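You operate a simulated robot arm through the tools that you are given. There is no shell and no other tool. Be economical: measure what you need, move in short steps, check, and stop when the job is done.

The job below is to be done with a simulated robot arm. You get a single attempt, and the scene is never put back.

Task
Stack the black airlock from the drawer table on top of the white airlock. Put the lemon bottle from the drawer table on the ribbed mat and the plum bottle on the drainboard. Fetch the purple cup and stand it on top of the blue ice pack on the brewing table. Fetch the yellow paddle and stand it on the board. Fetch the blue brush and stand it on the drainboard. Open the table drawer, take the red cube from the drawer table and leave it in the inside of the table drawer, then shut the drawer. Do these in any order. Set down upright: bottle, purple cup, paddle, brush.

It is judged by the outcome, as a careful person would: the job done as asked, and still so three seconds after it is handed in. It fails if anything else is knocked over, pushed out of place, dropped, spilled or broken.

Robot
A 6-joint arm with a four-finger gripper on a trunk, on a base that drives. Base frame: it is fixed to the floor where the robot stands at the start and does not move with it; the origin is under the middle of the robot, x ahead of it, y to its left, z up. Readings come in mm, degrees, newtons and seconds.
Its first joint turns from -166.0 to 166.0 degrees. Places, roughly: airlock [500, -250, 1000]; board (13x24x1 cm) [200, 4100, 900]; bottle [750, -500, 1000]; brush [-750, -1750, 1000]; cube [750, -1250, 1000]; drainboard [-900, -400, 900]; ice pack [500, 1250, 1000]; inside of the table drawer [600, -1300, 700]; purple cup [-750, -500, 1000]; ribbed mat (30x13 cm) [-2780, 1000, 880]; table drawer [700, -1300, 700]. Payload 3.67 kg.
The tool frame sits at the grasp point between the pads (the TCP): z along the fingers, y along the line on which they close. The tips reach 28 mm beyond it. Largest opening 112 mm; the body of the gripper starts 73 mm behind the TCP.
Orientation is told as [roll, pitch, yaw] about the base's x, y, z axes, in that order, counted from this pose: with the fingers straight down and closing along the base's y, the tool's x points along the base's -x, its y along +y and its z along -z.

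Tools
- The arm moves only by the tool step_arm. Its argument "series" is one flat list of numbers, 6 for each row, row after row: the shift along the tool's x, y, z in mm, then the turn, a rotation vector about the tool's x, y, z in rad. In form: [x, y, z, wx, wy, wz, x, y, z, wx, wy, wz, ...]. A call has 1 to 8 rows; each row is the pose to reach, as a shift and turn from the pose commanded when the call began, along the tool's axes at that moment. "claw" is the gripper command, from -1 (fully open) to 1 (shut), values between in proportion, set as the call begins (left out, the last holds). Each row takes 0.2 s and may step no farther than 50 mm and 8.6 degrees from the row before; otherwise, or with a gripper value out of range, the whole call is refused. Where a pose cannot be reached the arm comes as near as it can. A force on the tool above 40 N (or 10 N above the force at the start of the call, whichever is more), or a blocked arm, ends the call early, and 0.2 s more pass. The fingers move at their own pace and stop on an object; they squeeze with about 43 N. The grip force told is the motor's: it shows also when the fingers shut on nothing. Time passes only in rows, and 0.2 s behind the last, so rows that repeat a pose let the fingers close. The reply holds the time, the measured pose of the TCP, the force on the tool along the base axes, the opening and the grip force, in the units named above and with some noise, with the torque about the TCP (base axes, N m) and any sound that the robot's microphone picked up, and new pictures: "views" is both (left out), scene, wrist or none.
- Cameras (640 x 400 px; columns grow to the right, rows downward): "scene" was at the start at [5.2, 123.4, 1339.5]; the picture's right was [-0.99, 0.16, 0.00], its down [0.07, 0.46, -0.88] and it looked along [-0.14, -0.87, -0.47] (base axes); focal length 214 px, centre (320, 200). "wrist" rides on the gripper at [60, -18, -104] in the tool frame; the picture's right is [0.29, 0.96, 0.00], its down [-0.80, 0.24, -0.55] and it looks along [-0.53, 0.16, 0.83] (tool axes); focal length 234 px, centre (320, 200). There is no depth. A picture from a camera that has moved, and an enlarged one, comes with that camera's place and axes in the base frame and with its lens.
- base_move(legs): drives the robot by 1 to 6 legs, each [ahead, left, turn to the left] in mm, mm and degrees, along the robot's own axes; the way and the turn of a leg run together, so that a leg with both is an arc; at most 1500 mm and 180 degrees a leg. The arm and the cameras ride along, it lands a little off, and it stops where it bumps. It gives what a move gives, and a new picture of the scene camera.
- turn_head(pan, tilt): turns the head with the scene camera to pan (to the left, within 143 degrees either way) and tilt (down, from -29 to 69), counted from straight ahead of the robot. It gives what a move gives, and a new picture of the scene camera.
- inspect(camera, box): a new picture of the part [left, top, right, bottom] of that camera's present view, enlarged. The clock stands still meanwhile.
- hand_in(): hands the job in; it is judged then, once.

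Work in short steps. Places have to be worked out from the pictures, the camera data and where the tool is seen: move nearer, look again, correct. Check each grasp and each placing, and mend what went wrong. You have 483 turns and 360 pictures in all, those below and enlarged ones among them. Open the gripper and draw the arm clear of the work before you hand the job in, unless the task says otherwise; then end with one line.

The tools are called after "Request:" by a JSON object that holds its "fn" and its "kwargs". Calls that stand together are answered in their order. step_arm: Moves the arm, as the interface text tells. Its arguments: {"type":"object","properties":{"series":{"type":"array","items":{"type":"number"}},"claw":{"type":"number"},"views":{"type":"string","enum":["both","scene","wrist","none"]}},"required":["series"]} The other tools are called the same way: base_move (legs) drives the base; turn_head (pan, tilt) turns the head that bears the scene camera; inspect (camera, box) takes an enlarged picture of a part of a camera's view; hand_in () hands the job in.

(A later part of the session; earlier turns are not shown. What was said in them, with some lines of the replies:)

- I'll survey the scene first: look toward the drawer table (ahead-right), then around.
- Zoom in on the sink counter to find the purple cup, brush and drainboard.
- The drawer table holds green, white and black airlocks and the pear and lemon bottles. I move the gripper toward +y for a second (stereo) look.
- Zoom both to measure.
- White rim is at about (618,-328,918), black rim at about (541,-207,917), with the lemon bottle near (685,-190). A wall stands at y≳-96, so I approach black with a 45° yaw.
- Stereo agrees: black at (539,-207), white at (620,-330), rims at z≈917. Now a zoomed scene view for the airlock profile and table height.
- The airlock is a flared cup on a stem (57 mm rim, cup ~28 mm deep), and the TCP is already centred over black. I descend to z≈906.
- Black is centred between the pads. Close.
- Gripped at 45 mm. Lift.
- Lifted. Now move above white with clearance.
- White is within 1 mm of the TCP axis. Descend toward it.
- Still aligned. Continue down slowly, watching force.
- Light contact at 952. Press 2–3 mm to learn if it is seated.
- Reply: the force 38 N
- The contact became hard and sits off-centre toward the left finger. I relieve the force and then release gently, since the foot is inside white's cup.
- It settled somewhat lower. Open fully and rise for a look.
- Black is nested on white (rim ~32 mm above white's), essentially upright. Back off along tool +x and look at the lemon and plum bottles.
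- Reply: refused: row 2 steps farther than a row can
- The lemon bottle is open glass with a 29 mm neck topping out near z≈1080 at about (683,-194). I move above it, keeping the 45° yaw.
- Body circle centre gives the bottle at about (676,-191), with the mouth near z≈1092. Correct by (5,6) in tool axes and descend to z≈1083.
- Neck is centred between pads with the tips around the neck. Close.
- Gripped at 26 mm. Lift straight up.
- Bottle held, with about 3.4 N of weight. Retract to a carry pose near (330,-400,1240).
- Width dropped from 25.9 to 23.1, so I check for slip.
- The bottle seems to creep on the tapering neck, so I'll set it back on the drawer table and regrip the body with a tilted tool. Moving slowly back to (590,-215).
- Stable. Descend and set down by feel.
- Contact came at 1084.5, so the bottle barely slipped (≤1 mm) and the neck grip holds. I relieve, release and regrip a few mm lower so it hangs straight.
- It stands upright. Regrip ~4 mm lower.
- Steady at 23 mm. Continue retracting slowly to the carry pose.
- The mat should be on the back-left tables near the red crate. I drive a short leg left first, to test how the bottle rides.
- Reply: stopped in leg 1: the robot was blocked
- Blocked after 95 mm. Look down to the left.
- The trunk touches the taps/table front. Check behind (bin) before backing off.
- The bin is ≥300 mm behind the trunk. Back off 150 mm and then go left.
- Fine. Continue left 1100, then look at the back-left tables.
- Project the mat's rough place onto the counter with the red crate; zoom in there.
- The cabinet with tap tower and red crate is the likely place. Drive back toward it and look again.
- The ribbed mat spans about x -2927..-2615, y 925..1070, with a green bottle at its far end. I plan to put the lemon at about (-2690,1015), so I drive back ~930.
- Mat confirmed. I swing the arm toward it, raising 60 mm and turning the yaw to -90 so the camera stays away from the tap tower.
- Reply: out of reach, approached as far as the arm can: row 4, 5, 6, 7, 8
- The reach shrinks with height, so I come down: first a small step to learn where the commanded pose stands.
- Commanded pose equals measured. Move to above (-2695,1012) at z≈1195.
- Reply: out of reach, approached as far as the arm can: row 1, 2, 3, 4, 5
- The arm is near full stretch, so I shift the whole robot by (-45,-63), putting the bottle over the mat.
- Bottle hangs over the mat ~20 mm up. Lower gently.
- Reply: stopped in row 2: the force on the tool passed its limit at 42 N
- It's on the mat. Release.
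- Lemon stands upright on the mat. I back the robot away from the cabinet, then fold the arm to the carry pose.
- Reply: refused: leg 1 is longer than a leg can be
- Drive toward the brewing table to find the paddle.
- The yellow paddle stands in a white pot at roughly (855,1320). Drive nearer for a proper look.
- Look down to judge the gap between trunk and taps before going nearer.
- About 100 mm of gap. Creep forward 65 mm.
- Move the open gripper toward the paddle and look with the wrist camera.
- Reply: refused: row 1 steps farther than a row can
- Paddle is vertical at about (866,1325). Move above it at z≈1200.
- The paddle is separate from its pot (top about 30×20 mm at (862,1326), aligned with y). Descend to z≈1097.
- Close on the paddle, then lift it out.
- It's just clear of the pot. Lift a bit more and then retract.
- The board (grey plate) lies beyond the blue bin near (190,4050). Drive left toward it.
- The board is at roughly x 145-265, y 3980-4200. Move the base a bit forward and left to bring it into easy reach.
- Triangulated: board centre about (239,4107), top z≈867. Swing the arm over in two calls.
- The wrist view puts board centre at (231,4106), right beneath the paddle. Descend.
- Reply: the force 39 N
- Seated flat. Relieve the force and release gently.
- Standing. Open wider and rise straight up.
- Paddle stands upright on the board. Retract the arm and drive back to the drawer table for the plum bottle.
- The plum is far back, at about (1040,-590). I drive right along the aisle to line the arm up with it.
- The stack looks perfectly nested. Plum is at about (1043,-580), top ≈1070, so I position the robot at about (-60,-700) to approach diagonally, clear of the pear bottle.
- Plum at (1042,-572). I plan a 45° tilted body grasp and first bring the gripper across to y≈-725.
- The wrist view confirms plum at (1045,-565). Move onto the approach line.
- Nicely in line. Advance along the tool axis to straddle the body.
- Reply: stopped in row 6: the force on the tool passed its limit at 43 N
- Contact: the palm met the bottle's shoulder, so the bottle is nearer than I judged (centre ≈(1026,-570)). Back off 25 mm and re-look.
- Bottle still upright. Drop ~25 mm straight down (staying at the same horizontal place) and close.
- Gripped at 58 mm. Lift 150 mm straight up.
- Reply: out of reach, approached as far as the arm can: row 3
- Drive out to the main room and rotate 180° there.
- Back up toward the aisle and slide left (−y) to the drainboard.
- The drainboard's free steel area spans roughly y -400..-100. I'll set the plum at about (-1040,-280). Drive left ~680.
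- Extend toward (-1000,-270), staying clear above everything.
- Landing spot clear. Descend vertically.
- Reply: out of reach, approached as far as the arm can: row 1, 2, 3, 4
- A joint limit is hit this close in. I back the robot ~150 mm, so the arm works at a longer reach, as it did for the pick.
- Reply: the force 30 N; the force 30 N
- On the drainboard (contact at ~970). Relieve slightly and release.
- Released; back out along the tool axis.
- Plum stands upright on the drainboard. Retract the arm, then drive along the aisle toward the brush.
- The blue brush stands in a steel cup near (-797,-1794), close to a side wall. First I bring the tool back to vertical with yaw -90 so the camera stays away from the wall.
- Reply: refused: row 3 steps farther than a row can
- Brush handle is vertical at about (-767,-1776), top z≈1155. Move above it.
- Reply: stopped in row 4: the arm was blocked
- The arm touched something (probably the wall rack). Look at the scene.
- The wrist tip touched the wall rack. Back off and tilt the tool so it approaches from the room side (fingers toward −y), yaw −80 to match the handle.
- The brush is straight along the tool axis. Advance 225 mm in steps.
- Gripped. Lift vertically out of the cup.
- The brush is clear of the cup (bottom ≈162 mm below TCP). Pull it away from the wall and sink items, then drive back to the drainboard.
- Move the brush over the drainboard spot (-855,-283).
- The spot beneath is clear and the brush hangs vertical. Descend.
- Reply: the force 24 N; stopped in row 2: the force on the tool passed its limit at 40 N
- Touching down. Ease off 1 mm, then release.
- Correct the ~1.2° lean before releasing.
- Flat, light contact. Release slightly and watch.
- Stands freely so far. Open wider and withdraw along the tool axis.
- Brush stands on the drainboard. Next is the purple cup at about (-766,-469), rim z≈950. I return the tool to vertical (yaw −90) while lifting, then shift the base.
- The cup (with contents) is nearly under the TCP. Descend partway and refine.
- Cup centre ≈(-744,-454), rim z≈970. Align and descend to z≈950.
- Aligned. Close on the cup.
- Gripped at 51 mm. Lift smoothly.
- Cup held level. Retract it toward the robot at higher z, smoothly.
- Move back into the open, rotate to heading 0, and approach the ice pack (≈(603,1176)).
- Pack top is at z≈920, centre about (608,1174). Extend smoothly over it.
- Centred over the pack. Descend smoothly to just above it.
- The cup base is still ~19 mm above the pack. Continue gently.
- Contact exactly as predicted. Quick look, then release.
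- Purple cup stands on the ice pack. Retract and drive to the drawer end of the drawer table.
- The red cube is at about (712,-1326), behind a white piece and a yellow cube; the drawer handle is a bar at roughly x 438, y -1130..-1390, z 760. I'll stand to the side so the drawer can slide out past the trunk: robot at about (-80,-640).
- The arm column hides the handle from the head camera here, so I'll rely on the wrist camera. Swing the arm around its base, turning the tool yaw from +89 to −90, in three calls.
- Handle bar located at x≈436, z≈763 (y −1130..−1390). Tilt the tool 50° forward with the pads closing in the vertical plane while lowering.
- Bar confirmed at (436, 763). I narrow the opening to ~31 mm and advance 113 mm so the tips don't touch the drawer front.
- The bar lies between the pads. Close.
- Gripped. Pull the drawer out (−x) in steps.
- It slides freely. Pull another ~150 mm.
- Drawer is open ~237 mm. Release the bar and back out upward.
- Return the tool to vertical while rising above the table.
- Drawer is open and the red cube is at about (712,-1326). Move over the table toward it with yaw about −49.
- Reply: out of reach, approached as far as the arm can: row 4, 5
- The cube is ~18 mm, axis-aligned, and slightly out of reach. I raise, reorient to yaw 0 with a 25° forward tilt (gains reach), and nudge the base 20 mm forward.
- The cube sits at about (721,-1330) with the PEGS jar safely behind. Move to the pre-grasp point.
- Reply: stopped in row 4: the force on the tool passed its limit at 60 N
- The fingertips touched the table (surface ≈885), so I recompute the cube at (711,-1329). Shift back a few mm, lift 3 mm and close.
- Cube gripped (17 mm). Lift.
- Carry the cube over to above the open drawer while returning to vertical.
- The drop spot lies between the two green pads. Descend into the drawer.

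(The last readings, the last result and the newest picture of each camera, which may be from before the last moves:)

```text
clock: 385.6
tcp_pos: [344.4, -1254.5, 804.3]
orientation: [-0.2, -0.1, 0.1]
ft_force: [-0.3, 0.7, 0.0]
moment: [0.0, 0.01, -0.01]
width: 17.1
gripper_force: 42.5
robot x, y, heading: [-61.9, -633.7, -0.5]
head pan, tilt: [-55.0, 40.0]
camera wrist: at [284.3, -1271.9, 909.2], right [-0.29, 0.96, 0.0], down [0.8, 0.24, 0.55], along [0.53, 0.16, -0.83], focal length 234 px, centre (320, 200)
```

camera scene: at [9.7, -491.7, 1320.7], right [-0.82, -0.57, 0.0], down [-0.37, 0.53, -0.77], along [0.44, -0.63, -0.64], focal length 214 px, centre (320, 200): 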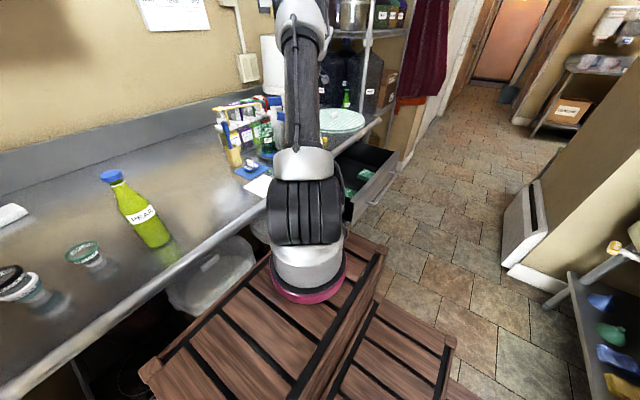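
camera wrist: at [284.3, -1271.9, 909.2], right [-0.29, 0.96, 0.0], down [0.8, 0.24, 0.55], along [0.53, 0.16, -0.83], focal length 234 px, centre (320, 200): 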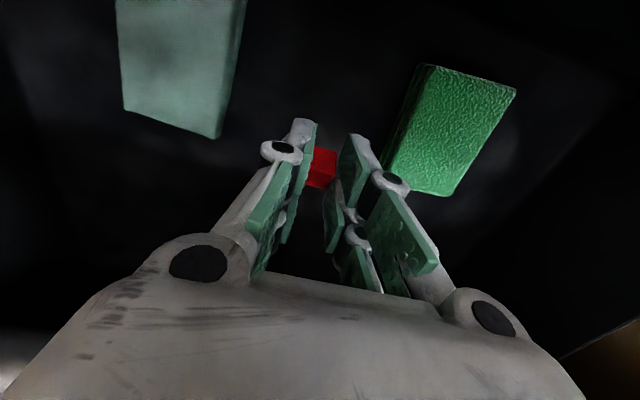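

Request:
{"fn": "step_arm", "kwargs": {"series": [0, 0, 10, 0, 0, 0, 0, 0, 20, 0, 0, 0, 0, 0, 28, 0, 0, 0], "views": "none"}}

Request:
{"fn": "step_arm", "kwargs": {"series": [0, 0, 4, 0, 0, 0, 0, 0, 8, 0, 0, 0], "views": "wrist"}}

```text
clock: 386.4
tcp_pos: [344.0, -1254.8, 775.5]
orientation: [-0.2, 0.0, 0.1]
ft_force: [-1.3, 0.3, -0.1]
moment: [0.05, -0.01, 0.03]
width: 17.5
gripper_force: 42.5
robot x, y, heading: [-57.6, -633.7, -0.4]
head pan, tilt: [-55.0, 40.0]
```

```text
clock: 387.0
tcp_pos: [344.3, -1253.9, 769.6]
orientation: [-0.2, -0.2, 0.2]
ft_force: [-0.5, -0.6, -0.4]
moment: [0.01, -0.03, 0.01]
width: 17.3
gripper_force: 43.0
robot x, y, heading: [-55.5, -633.1, -0.4]
head pan, tilt: [-55.0, 40.0]
camera wrist: at [284.6, -1271.8, 874.1], right [-0.29, 0.96, 0.0], down [0.8, 0.24, 0.55], along [0.53, 0.16, -0.83], focal length 234 px, centre (320, 200)
```

wrist: 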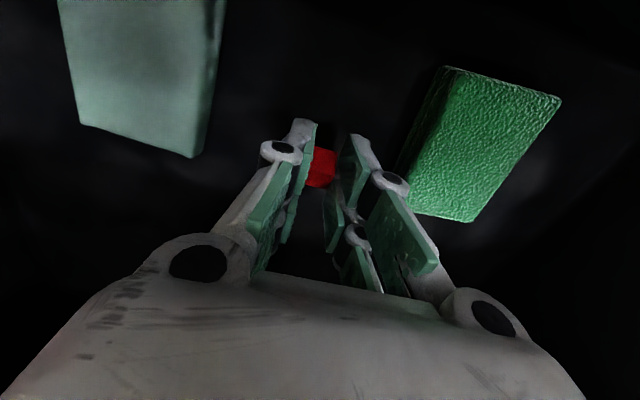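

Request:
{"fn": "step_arm", "kwargs": {"series": [0, 0, 4, 0, 0, 0, 0, 0, 8, 0, 0, 0], "views": "none"}}

Request:
{"fn": "step_arm", "kwargs": {"series": [0, 0, 4, 0, 0, 0, 0, 0, 7, 0, 0, 0], "views": "none"}}

Request:
{"fn": "step_arm", "kwargs": {"series": [0, 0, 3, 0, 0, 0, 0, 0, 6, 0, 0, 0], "views": "none"}}

```text
clock: 387.6
tcp_pos: [344.4, -1253.6, 762.3]
orientation: [-0.2, -0.1, 0.0]
ft_force: [-0.4, -0.9, 0.2]
moment: [0.01, -0.02, 0.02]
width: 17.5
gripper_force: 43.5
robot x, y, heading: [-57.8, -638.2, -0.2]
head pan, tilt: [-55.0, 40.0]
```

```text
clock: 388.2
tcp_pos: [344.2, -1255.0, 757.8]
orientation: [-0.2, 0.0, 0.1]
ft_force: [-1.6, 4.5, 20.6]
moment: [0.02, -0.06, -0.03]
width: 17.3
gripper_force: 42.8
robot x, y, heading: [-60.8, -634.4, -0.4]
head pan, tilt: [-55.0, 40.0]
```

```text
clock: 388.6
tcp_pos: [344.6, -1255.4, 756.0]
orientation: [-0.4, 0.0, 0.0]
ft_force: [-1.6, 4.7, 15.7]
moment: [0.11, -0.04, 0.04]
width: 17.3
gripper_force: 43.2
robot x, y, heading: [-62.5, -634.6, -0.3]
head pan, tilt: [-55.0, 40.0]
stopped in row 1: the force on the tool passed its limit at 46 N (the readings are from after the stop); the commanded pose is now the measured one
```

Cube is on the drawer floor. Open a little and rise.

Request:
{"fn": "step_arm", "kwargs": {"series": [0, 0, -1, 0, 0, 0, 0, 0, -1, 0, 0, 0, 0, 0, -20, 0, 0, 0, 0, 0, -60, 0, 0, 0], "claw": 0.45, "views": "wrist"}}

```text
clock: 389.6
tcp_pos: [343.3, -1253.8, 814.9]
orientation: [-0.2, -0.2, 0.1]
ft_force: [0.9, -0.1, -0.2]
moment: [0.03, 0.0, 0.01]
width: 30.7
gripper_force: 0.1
robot x, y, heading: [-61.1, -636.9, -0.2]
head pan, tilt: [-55.0, 40.0]
camera wrist: at [283.6, -1271.1, 920.1], right [-0.29, 0.96, 0.0], down [0.8, 0.24, 0.55], along [0.53, 0.16, -0.83], focal length 234 px, centre (320, 200)
```

wrist: 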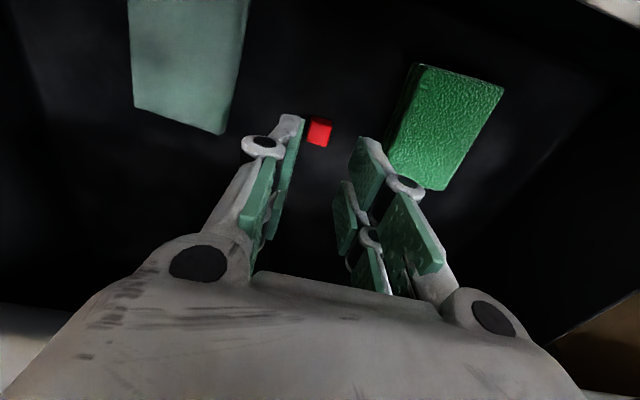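

The red cube lies in the drawer. Rise, close the fingers, and move to the front of the handle to push the drawer shut.

Request:
{"fn": "step_arm", "kwargs": {"series": [0, 0, -45, 0, 0, 0, 0, 0, -90, 0, 0, 0, 0, 0, -135, 0, 0, 0, 45, 0, -150, 0, 0, 0, 93, -4, -150, 0, 0, 0, 141, -6, -150, 0, 0, 0, 189, -8, -150, 0, 0, 0, 213, -8, -150, 0, 0, 0], "claw": 1, "views": "wrist"}}

```text
clock: 391.4
tcp_pos: [131.9, -1263.5, 963.4]
orientation: [-0.3, -0.1, 0.2]
ft_force: [0.8, -1.1, -0.2]
moment: [0.04, -0.02, -0.02]
width: 0.0
gripper_force: 35.4
robot x, y, heading: [-61.2, -635.7, -0.4]
head pan, tilt: [-55.0, 40.0]
camera wrist: at [72.0, -1280.4, 1068.2], right [-0.29, 0.96, -0.01], down [0.8, 0.25, 0.55], along [0.53, 0.16, -0.83], focal length 234 px, centre (320, 200)
```

wrist: 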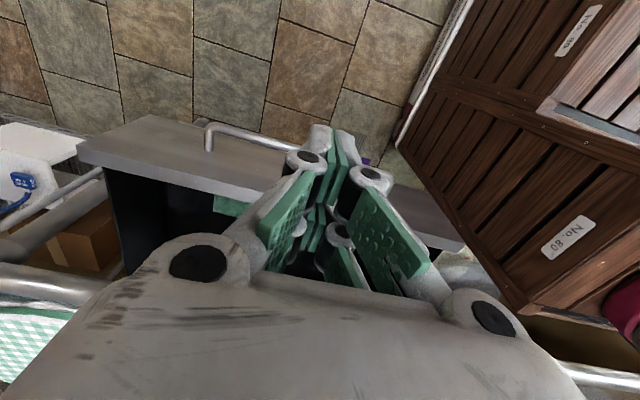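

Request:
{"fn": "step_arm", "kwargs": {"series": [0, 0, 45, 0, 0, 0, 0, 0, 92, 0, 0, 0, 0, 0, 140, 0, 0, 0, 0, 0, 180, 0, 0, 0, 0, 0, 195, 0, 0, 0], "views": "wrist"}}

```text
clock: 392.6
tcp_pos: [131.3, -1263.8, 770.9]
orientation: [-0.3, -0.1, 0.2]
ft_force: [0.5, -0.2, -0.2]
moment: [0.0, 0.01, 0.02]
width: 0.0
gripper_force: 35.8
robot x, y, heading: [-59.3, -634.0, -0.4]
head pan, tilt: [-55.0, 40.0]
camera wrist: at [72.2, -1280.2, 874.8], right [-0.29, 0.96, -0.01], down [0.8, 0.24, 0.55], along [0.53, 0.16, -0.83], focal length 234 px, centre (320, 200)
```

wrist: 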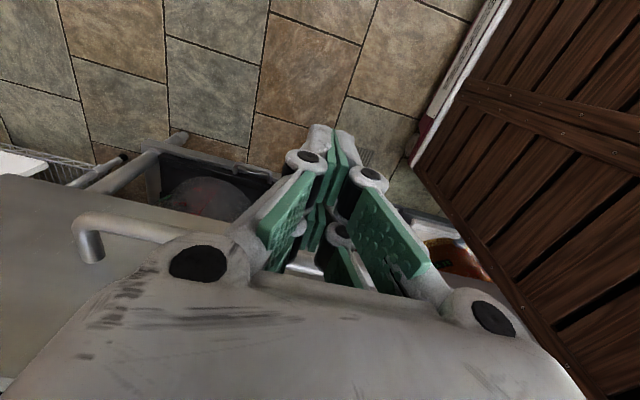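

Push the drawer in (+x).

Request:
{"fn": "step_arm", "kwargs": {"series": [-20, 0, 0, 0, 0, 0, -45, 0, 0, 0, 0, 0, -75, 0, 0, 0, 0, 0, -105, 0, 0, 0, 0, 0, -135, 0, 0, 0, 0, 0, -165, 0, 0, 0, 0, 0, -195, 0, 0, 0, 0, 0, -225, 0, 0, 0, 0, 0], "views": "wrist"}}

```text
clock: 394.4
tcp_pos: [357.8, -1263.7, 769.6]
orientation: [-0.4, -0.2, 0.0]
ft_force: [-0.5, 0.1, 0.3]
moment: [0.01, -0.01, 0.0]
width: 0.1
gripper_force: 36.6
robot x, y, heading: [-59.2, -634.0, -0.3]
head pan, tilt: [-55.0, 40.0]
camera wrist: at [298.0, -1280.6, 874.6], right [-0.29, 0.96, -0.01], down [0.8, 0.24, 0.55], along [0.53, 0.16, -0.83], focal length 234 px, centre (320, 200)
```

wrist: 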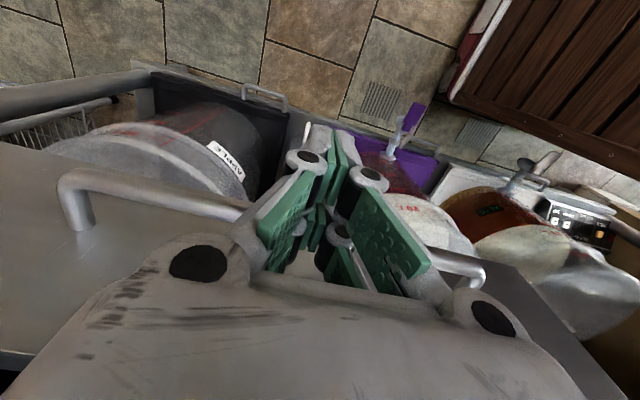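

Drawer moves in. Push the remaining distance in small steps.

Request:
{"fn": "step_arm", "kwargs": {"series": [-20, 0, 0, 0, 0, 0, -40, 0, 0, 0, 0, 0, -52, 0, 0, 0, 0, 0], "views": "none"}}

Request:
{"fn": "step_arm", "kwargs": {"series": [-5, 0, 0, 0, 0, 0, -10, 0, 0, 0, 0, 0, -15, 0, 0, 0, 0, 0], "views": "wrist"}}

```text
clock: 395.0
tcp_pos: [389.8, -1262.1, 770.9]
orientation: [-0.1, -0.1, 0.0]
ft_force: [-4.3, -1.1, -0.2]
moment: [0.1, -0.41, -0.11]
width: 0.2
gripper_force: 35.7
robot x, y, heading: [-57.9, -631.4, -0.1]
head pan, tilt: [-55.0, 40.0]
stopped in row 3: the force on the tool passed its limit at 48 N (the readings are from after the stop); the commanded pose is now the measured one
```

```text
clock: 395.5
tcp_pos: [391.2, -1262.7, 769.2]
orientation: [0.2, 0.2, -0.2]
ft_force: [-8.0, 0.2, 2.9]
moment: [0.02, -0.85, 0.19]
width: 0.0
gripper_force: 36.0
robot x, y, heading: [-61.4, -636.5, -0.4]
head pan, tilt: [-55.0, 40.0]
stopped in row 2: the force on the tool passed its limit at 48 N (the readings are from after the stop); the commanded pose is now the measured one
camera wrist: at [330.9, -1280.1, 874.5], right [-0.28, 0.96, 0.0], down [0.8, 0.24, 0.55], along [0.53, 0.16, -0.83], focal length 234 px, centre (320, 200)
```

wrist: 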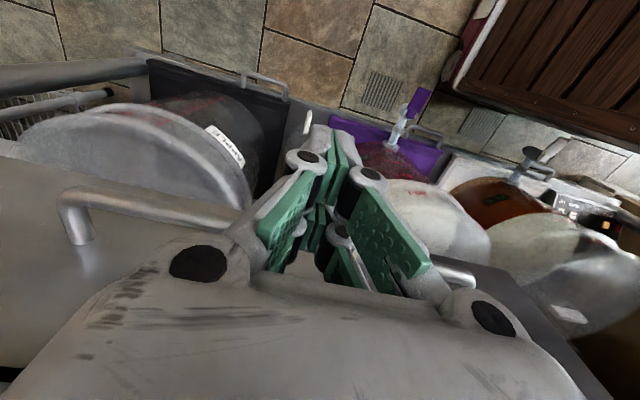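

Stopped with resistance at x≈391. Back off and check whether the drawer is fully shut.

Request:
{"fn": "step_arm", "kwargs": {"series": [45, 0, 0, 0, 0, 0, 90, 0, 0, 0, 0, 0, 135, 0, 0, 0, 0, 0, 175, 0, -40, 0, 0, 0, 190, 0, -85, 0, 0, 0, 190, 0, -130, 0, 0, 0, 190, 0, -178, 0, 0, 0, 190, 0, -225, 0, 0, 0], "views": "both"}}

Request:
{"fn": "inspect", "kwargs": {"camera": "wrist", "box": [100, 60, 560, 260]}}

```text
refused: row 4 steps farther than a row can; nothing moved
```

```text
1.39 times, centred on (330, 160) of wrist
camera zoom: at [330.9, -1280.1, 874.5], right [-0.28, 0.96, 0.0], down [0.8, 0.24, 0.55], along [0.53, 0.16, -0.83], focal length 326 px, centre (306, 256)
```

zoom: 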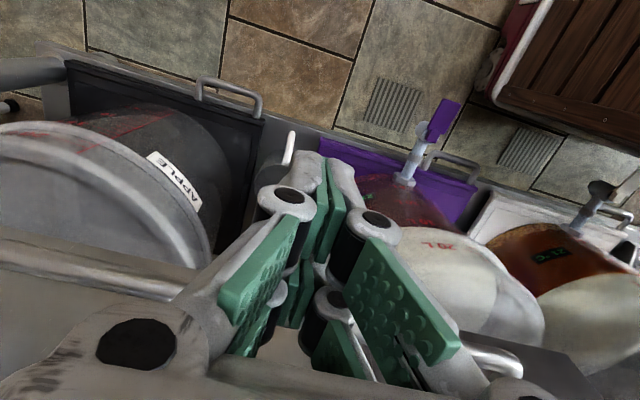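

Request:
{"fn": "step_arm", "kwargs": {"series": [45, 0, 0, 0, 0, 0, 90, 0, 0, 0, 0, 0, 135, 0, 0, 0, 0, 0, 170, 0, -30, 0, 0, 0, 190, 0, -72, 0, 0, 0, 190, 0, -120, 0, 0, 0, 190, 0, -168, 0, 0, 0, 190, 0, -215, 0, 0, 0], "views": "both"}}

Request:
{"fn": "inspect", "kwargs": {"camera": "wrist", "box": [100, 60, 560, 300]}}

```text
clock: 397.3
tcp_pos: [201.5, -1261.0, 984.7]
orientation: [0.3, 0.2, -0.2]
ft_force: [-0.1, -0.7, -1.4]
moment: [-0.01, -0.02, 0.03]
width: 0.0
gripper_force: 35.7
robot x, y, heading: [-60.1, -634.9, -0.4]
head pan, tilt: [-55.0, 40.0]
camera scene: at [9.3, -492.0, 1320.8], right [-0.82, -0.57, 0.0], down [-0.37, 0.53, -0.77], along [0.44, -0.63, -0.64], focal length 214 px, centre (320, 200)
camera wrist: at [142.9, -1278.8, 1089.7], right [-0.28, 0.96, 0.01], down [0.8, 0.23, 0.55], along [0.53, 0.16, -0.83], focal length 234 px, centre (320, 200)
```

scene: 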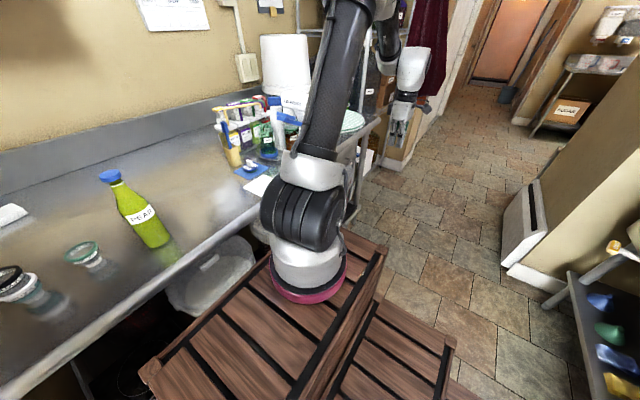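
wrist: 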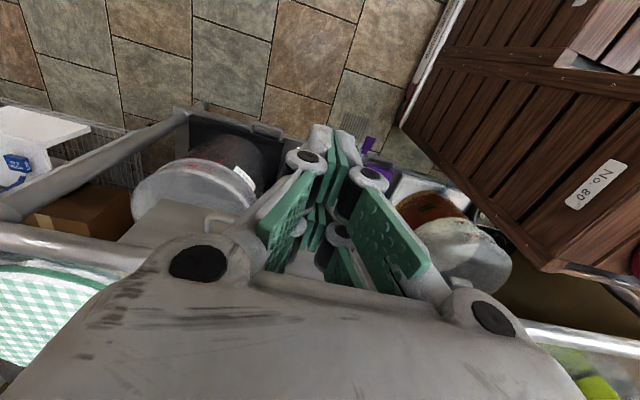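

```text
1.39 times, centred on (330, 180) of wrist
camera zoom: at [142.9, -1278.8, 1089.7], right [-0.28, 0.96, 0.01], down [0.8, 0.23, 0.55], along [0.53, 0.16, -0.83], focal length 326 px, centre (306, 228)
```

zoom: 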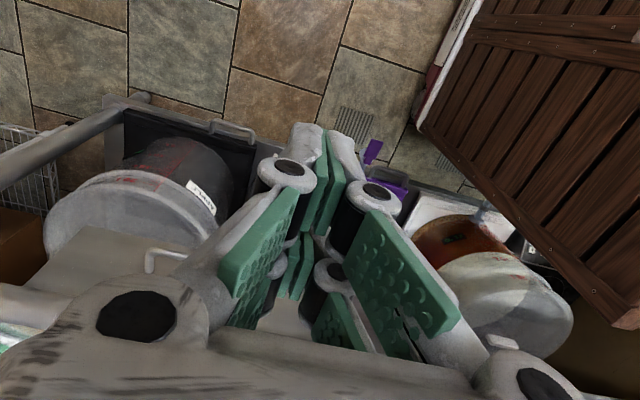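

The bar now appears at x≈433 (closed was ≈436), so it looks shut. I raise the arm and drive to the earlier viewpoint to compare.

Request:
{"fn": "step_arm", "kwargs": {"series": [0, 0, -45, 0, 0, 0, 0, 0, -90, 0, 0, 0, 0, 0, -135, 0, 0, 0, 0, 0, -180, 0, 0, 0], "views": "none"}}

Request:
{"fn": "base_move", "kwargs": {"legs": [[-165, 0, 0], [0, -455, 0]]}}

Request:
{"fn": "turn_head", "kwargs": {"pan": -30, "tilt": 35}}

Request:
{"fn": "inspect", "kwargs": {"camera": "scene", "box": [180, 110, 400, 260]}}

```text
clock: 398.3
tcp_pos: [202.2, -1263.0, 1165.9]
orientation: [0.2, 0.2, -0.2]
ft_force: [-0.2, -0.5, -1.1]
moment: [0.02, 0.03, 0.03]
width: 0.0
gripper_force: 36.0
robot x, y, heading: [-60.0, -634.0, -0.6]
head pan, tilt: [-55.0, 40.0]
```

```text
clock: 402.1
tcp_pos: [40.8, -1715.4, 1165.6]
orientation: [0.1, 0.2, 0.1]
ft_force: [-0.5, 0.0, 0.9]
moment: [0.02, 0.0, -0.02]
width: 0.1
gripper_force: 35.8
robot x, y, heading: [-228.4, -1088.7, -0.1]
head pan, tilt: [-55.0, 40.0]
camera scene: at [-157.8, -944.4, 1320.7], right [-0.82, -0.57, 0.0], down [-0.37, 0.53, -0.77], along [0.44, -0.63, -0.64], focal length 214 px, centre (320, 200)
```

scene: 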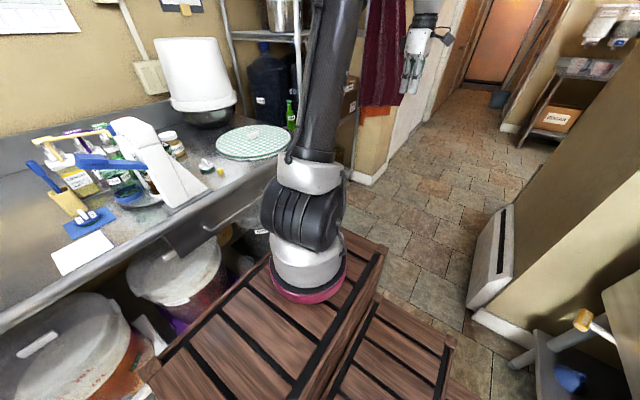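

```text
clock: 403.0
tcp_pos: [41.4, -1715.2, 1165.2]
orientation: [0.2, 0.1, 0.1]
ft_force: [-0.3, -0.9, -0.7]
moment: [-0.01, -0.01, 0.02]
width: 0.2
gripper_force: 35.4
robot x, y, heading: [-226.4, -1087.0, 0.1]
head pan, tilt: [-30.0, 35.0]
camera scene: at [-130.3, -918.9, 1328.3], right [-0.5, -0.87, 0.0], down [-0.5, 0.29, -0.82], along [0.71, -0.41, -0.57], focal length 214 px, centre (320, 200)
```

scene: 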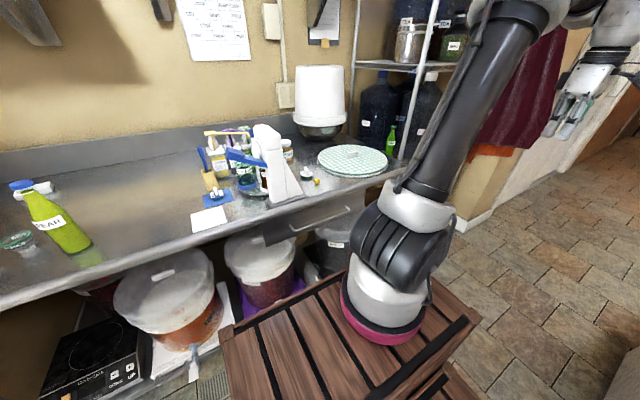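

```text
2.67 times, centred on (290, 185) of scene
camera zoom: at [-130.3, -918.9, 1328.3], right [-0.5, -0.87, 0.0], down [-0.5, 0.29, -0.82], along [0.71, -0.41, -0.57], focal length 572 px, centre (400, 240)
```

zoom: 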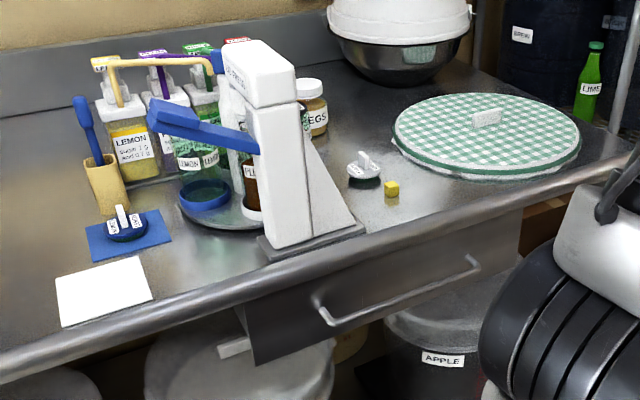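

Request:
{"fn": "inspect", "kwargs": {"camera": "scene", "box": [255, 185, 375, 260]}}

```text
5.33 times, centred on (315, 222) of scene
camera zoom: at [-130.3, -918.9, 1328.3], right [-0.5, -0.87, 0.0], down [-0.5, 0.29, -0.82], along [0.71, -0.41, -0.57], focal length 1144 px, centre (347, 80)
```

zoom: 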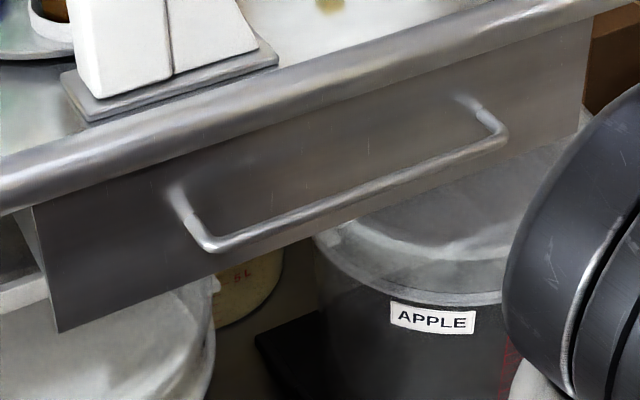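

The drawer is shut (bar at x≈439, as originally). Open the gripper and check the drainboard objects.

Request:
{"fn": "step_arm", "kwargs": {"series": [0, 0, 0, 0, 0, 0, 0, 0, 0, 0, 0, 0], "claw": -1, "views": "none"}}

Request:
{"fn": "turn_head", "kwargs": {"pan": 135, "tilt": 25}}

Request:
{"fn": "inspect", "kwargs": {"camera": "scene", "box": [180, 100, 420, 280]}}

```text
clock: 403.6
tcp_pos: [40.0, -1715.3, 1166.1]
orientation: [0.2, 0.1, 0.1]
ft_force: [0.9, -0.6, 0.0]
moment: [0.0, -0.03, 0.0]
width: 106.2
gripper_force: 0.2
robot x, y, heading: [-220.0, -1088.3, -0.1]
head pan, tilt: [-30.0, 35.0]
```

```text
clock: 406.1
tcp_pos: [41.5, -1715.5, 1165.9]
orientation: [0.2, 0.2, 0.0]
ft_force: [-0.1, 0.1, 0.0]
moment: [0.01, 0.0, -0.02]
width: 111.9
gripper_force: 0.1
robot x, y, heading: [-225.5, -1087.3, 0.1]
head pan, tilt: [135.0, 25.0]
camera scene: at [-271.6, -809.5, 1344.1], right [0.71, 0.71, 0.0], down [0.3, -0.3, -0.91], along [-0.64, 0.64, -0.42], focal length 214 px, centre (320, 200)
```

scene: 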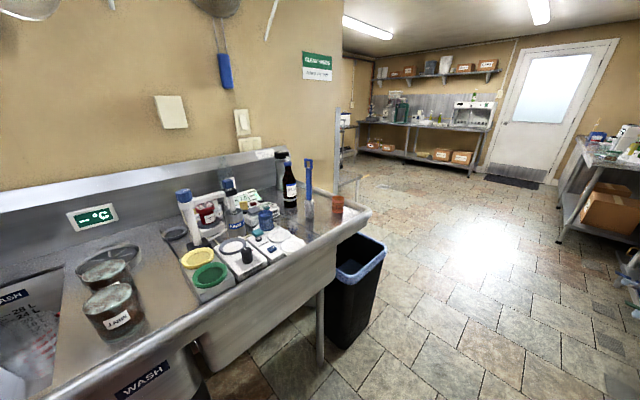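

```text
2.22 times, centred on (300, 190) of scene
camera zoom: at [-271.6, -809.5, 1344.1], right [0.71, 0.71, 0.0], down [0.3, -0.3, -0.91], along [-0.64, 0.64, -0.42], focal length 477 px, centre (364, 222)
```

zoom: 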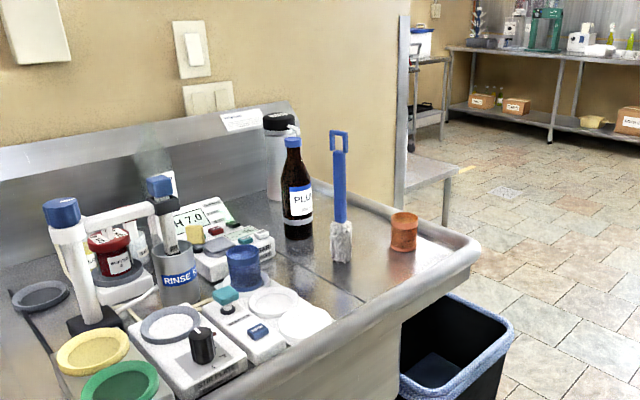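

Everything is in place, the gripper is open and the arm is clear. Handing in.

Request:
{"fn": "hand_in", "kwargs": {}}

```text
The job is handed in.
```

All the requested items were placed, the red cube is in the shut drawer, and the job is handed in.
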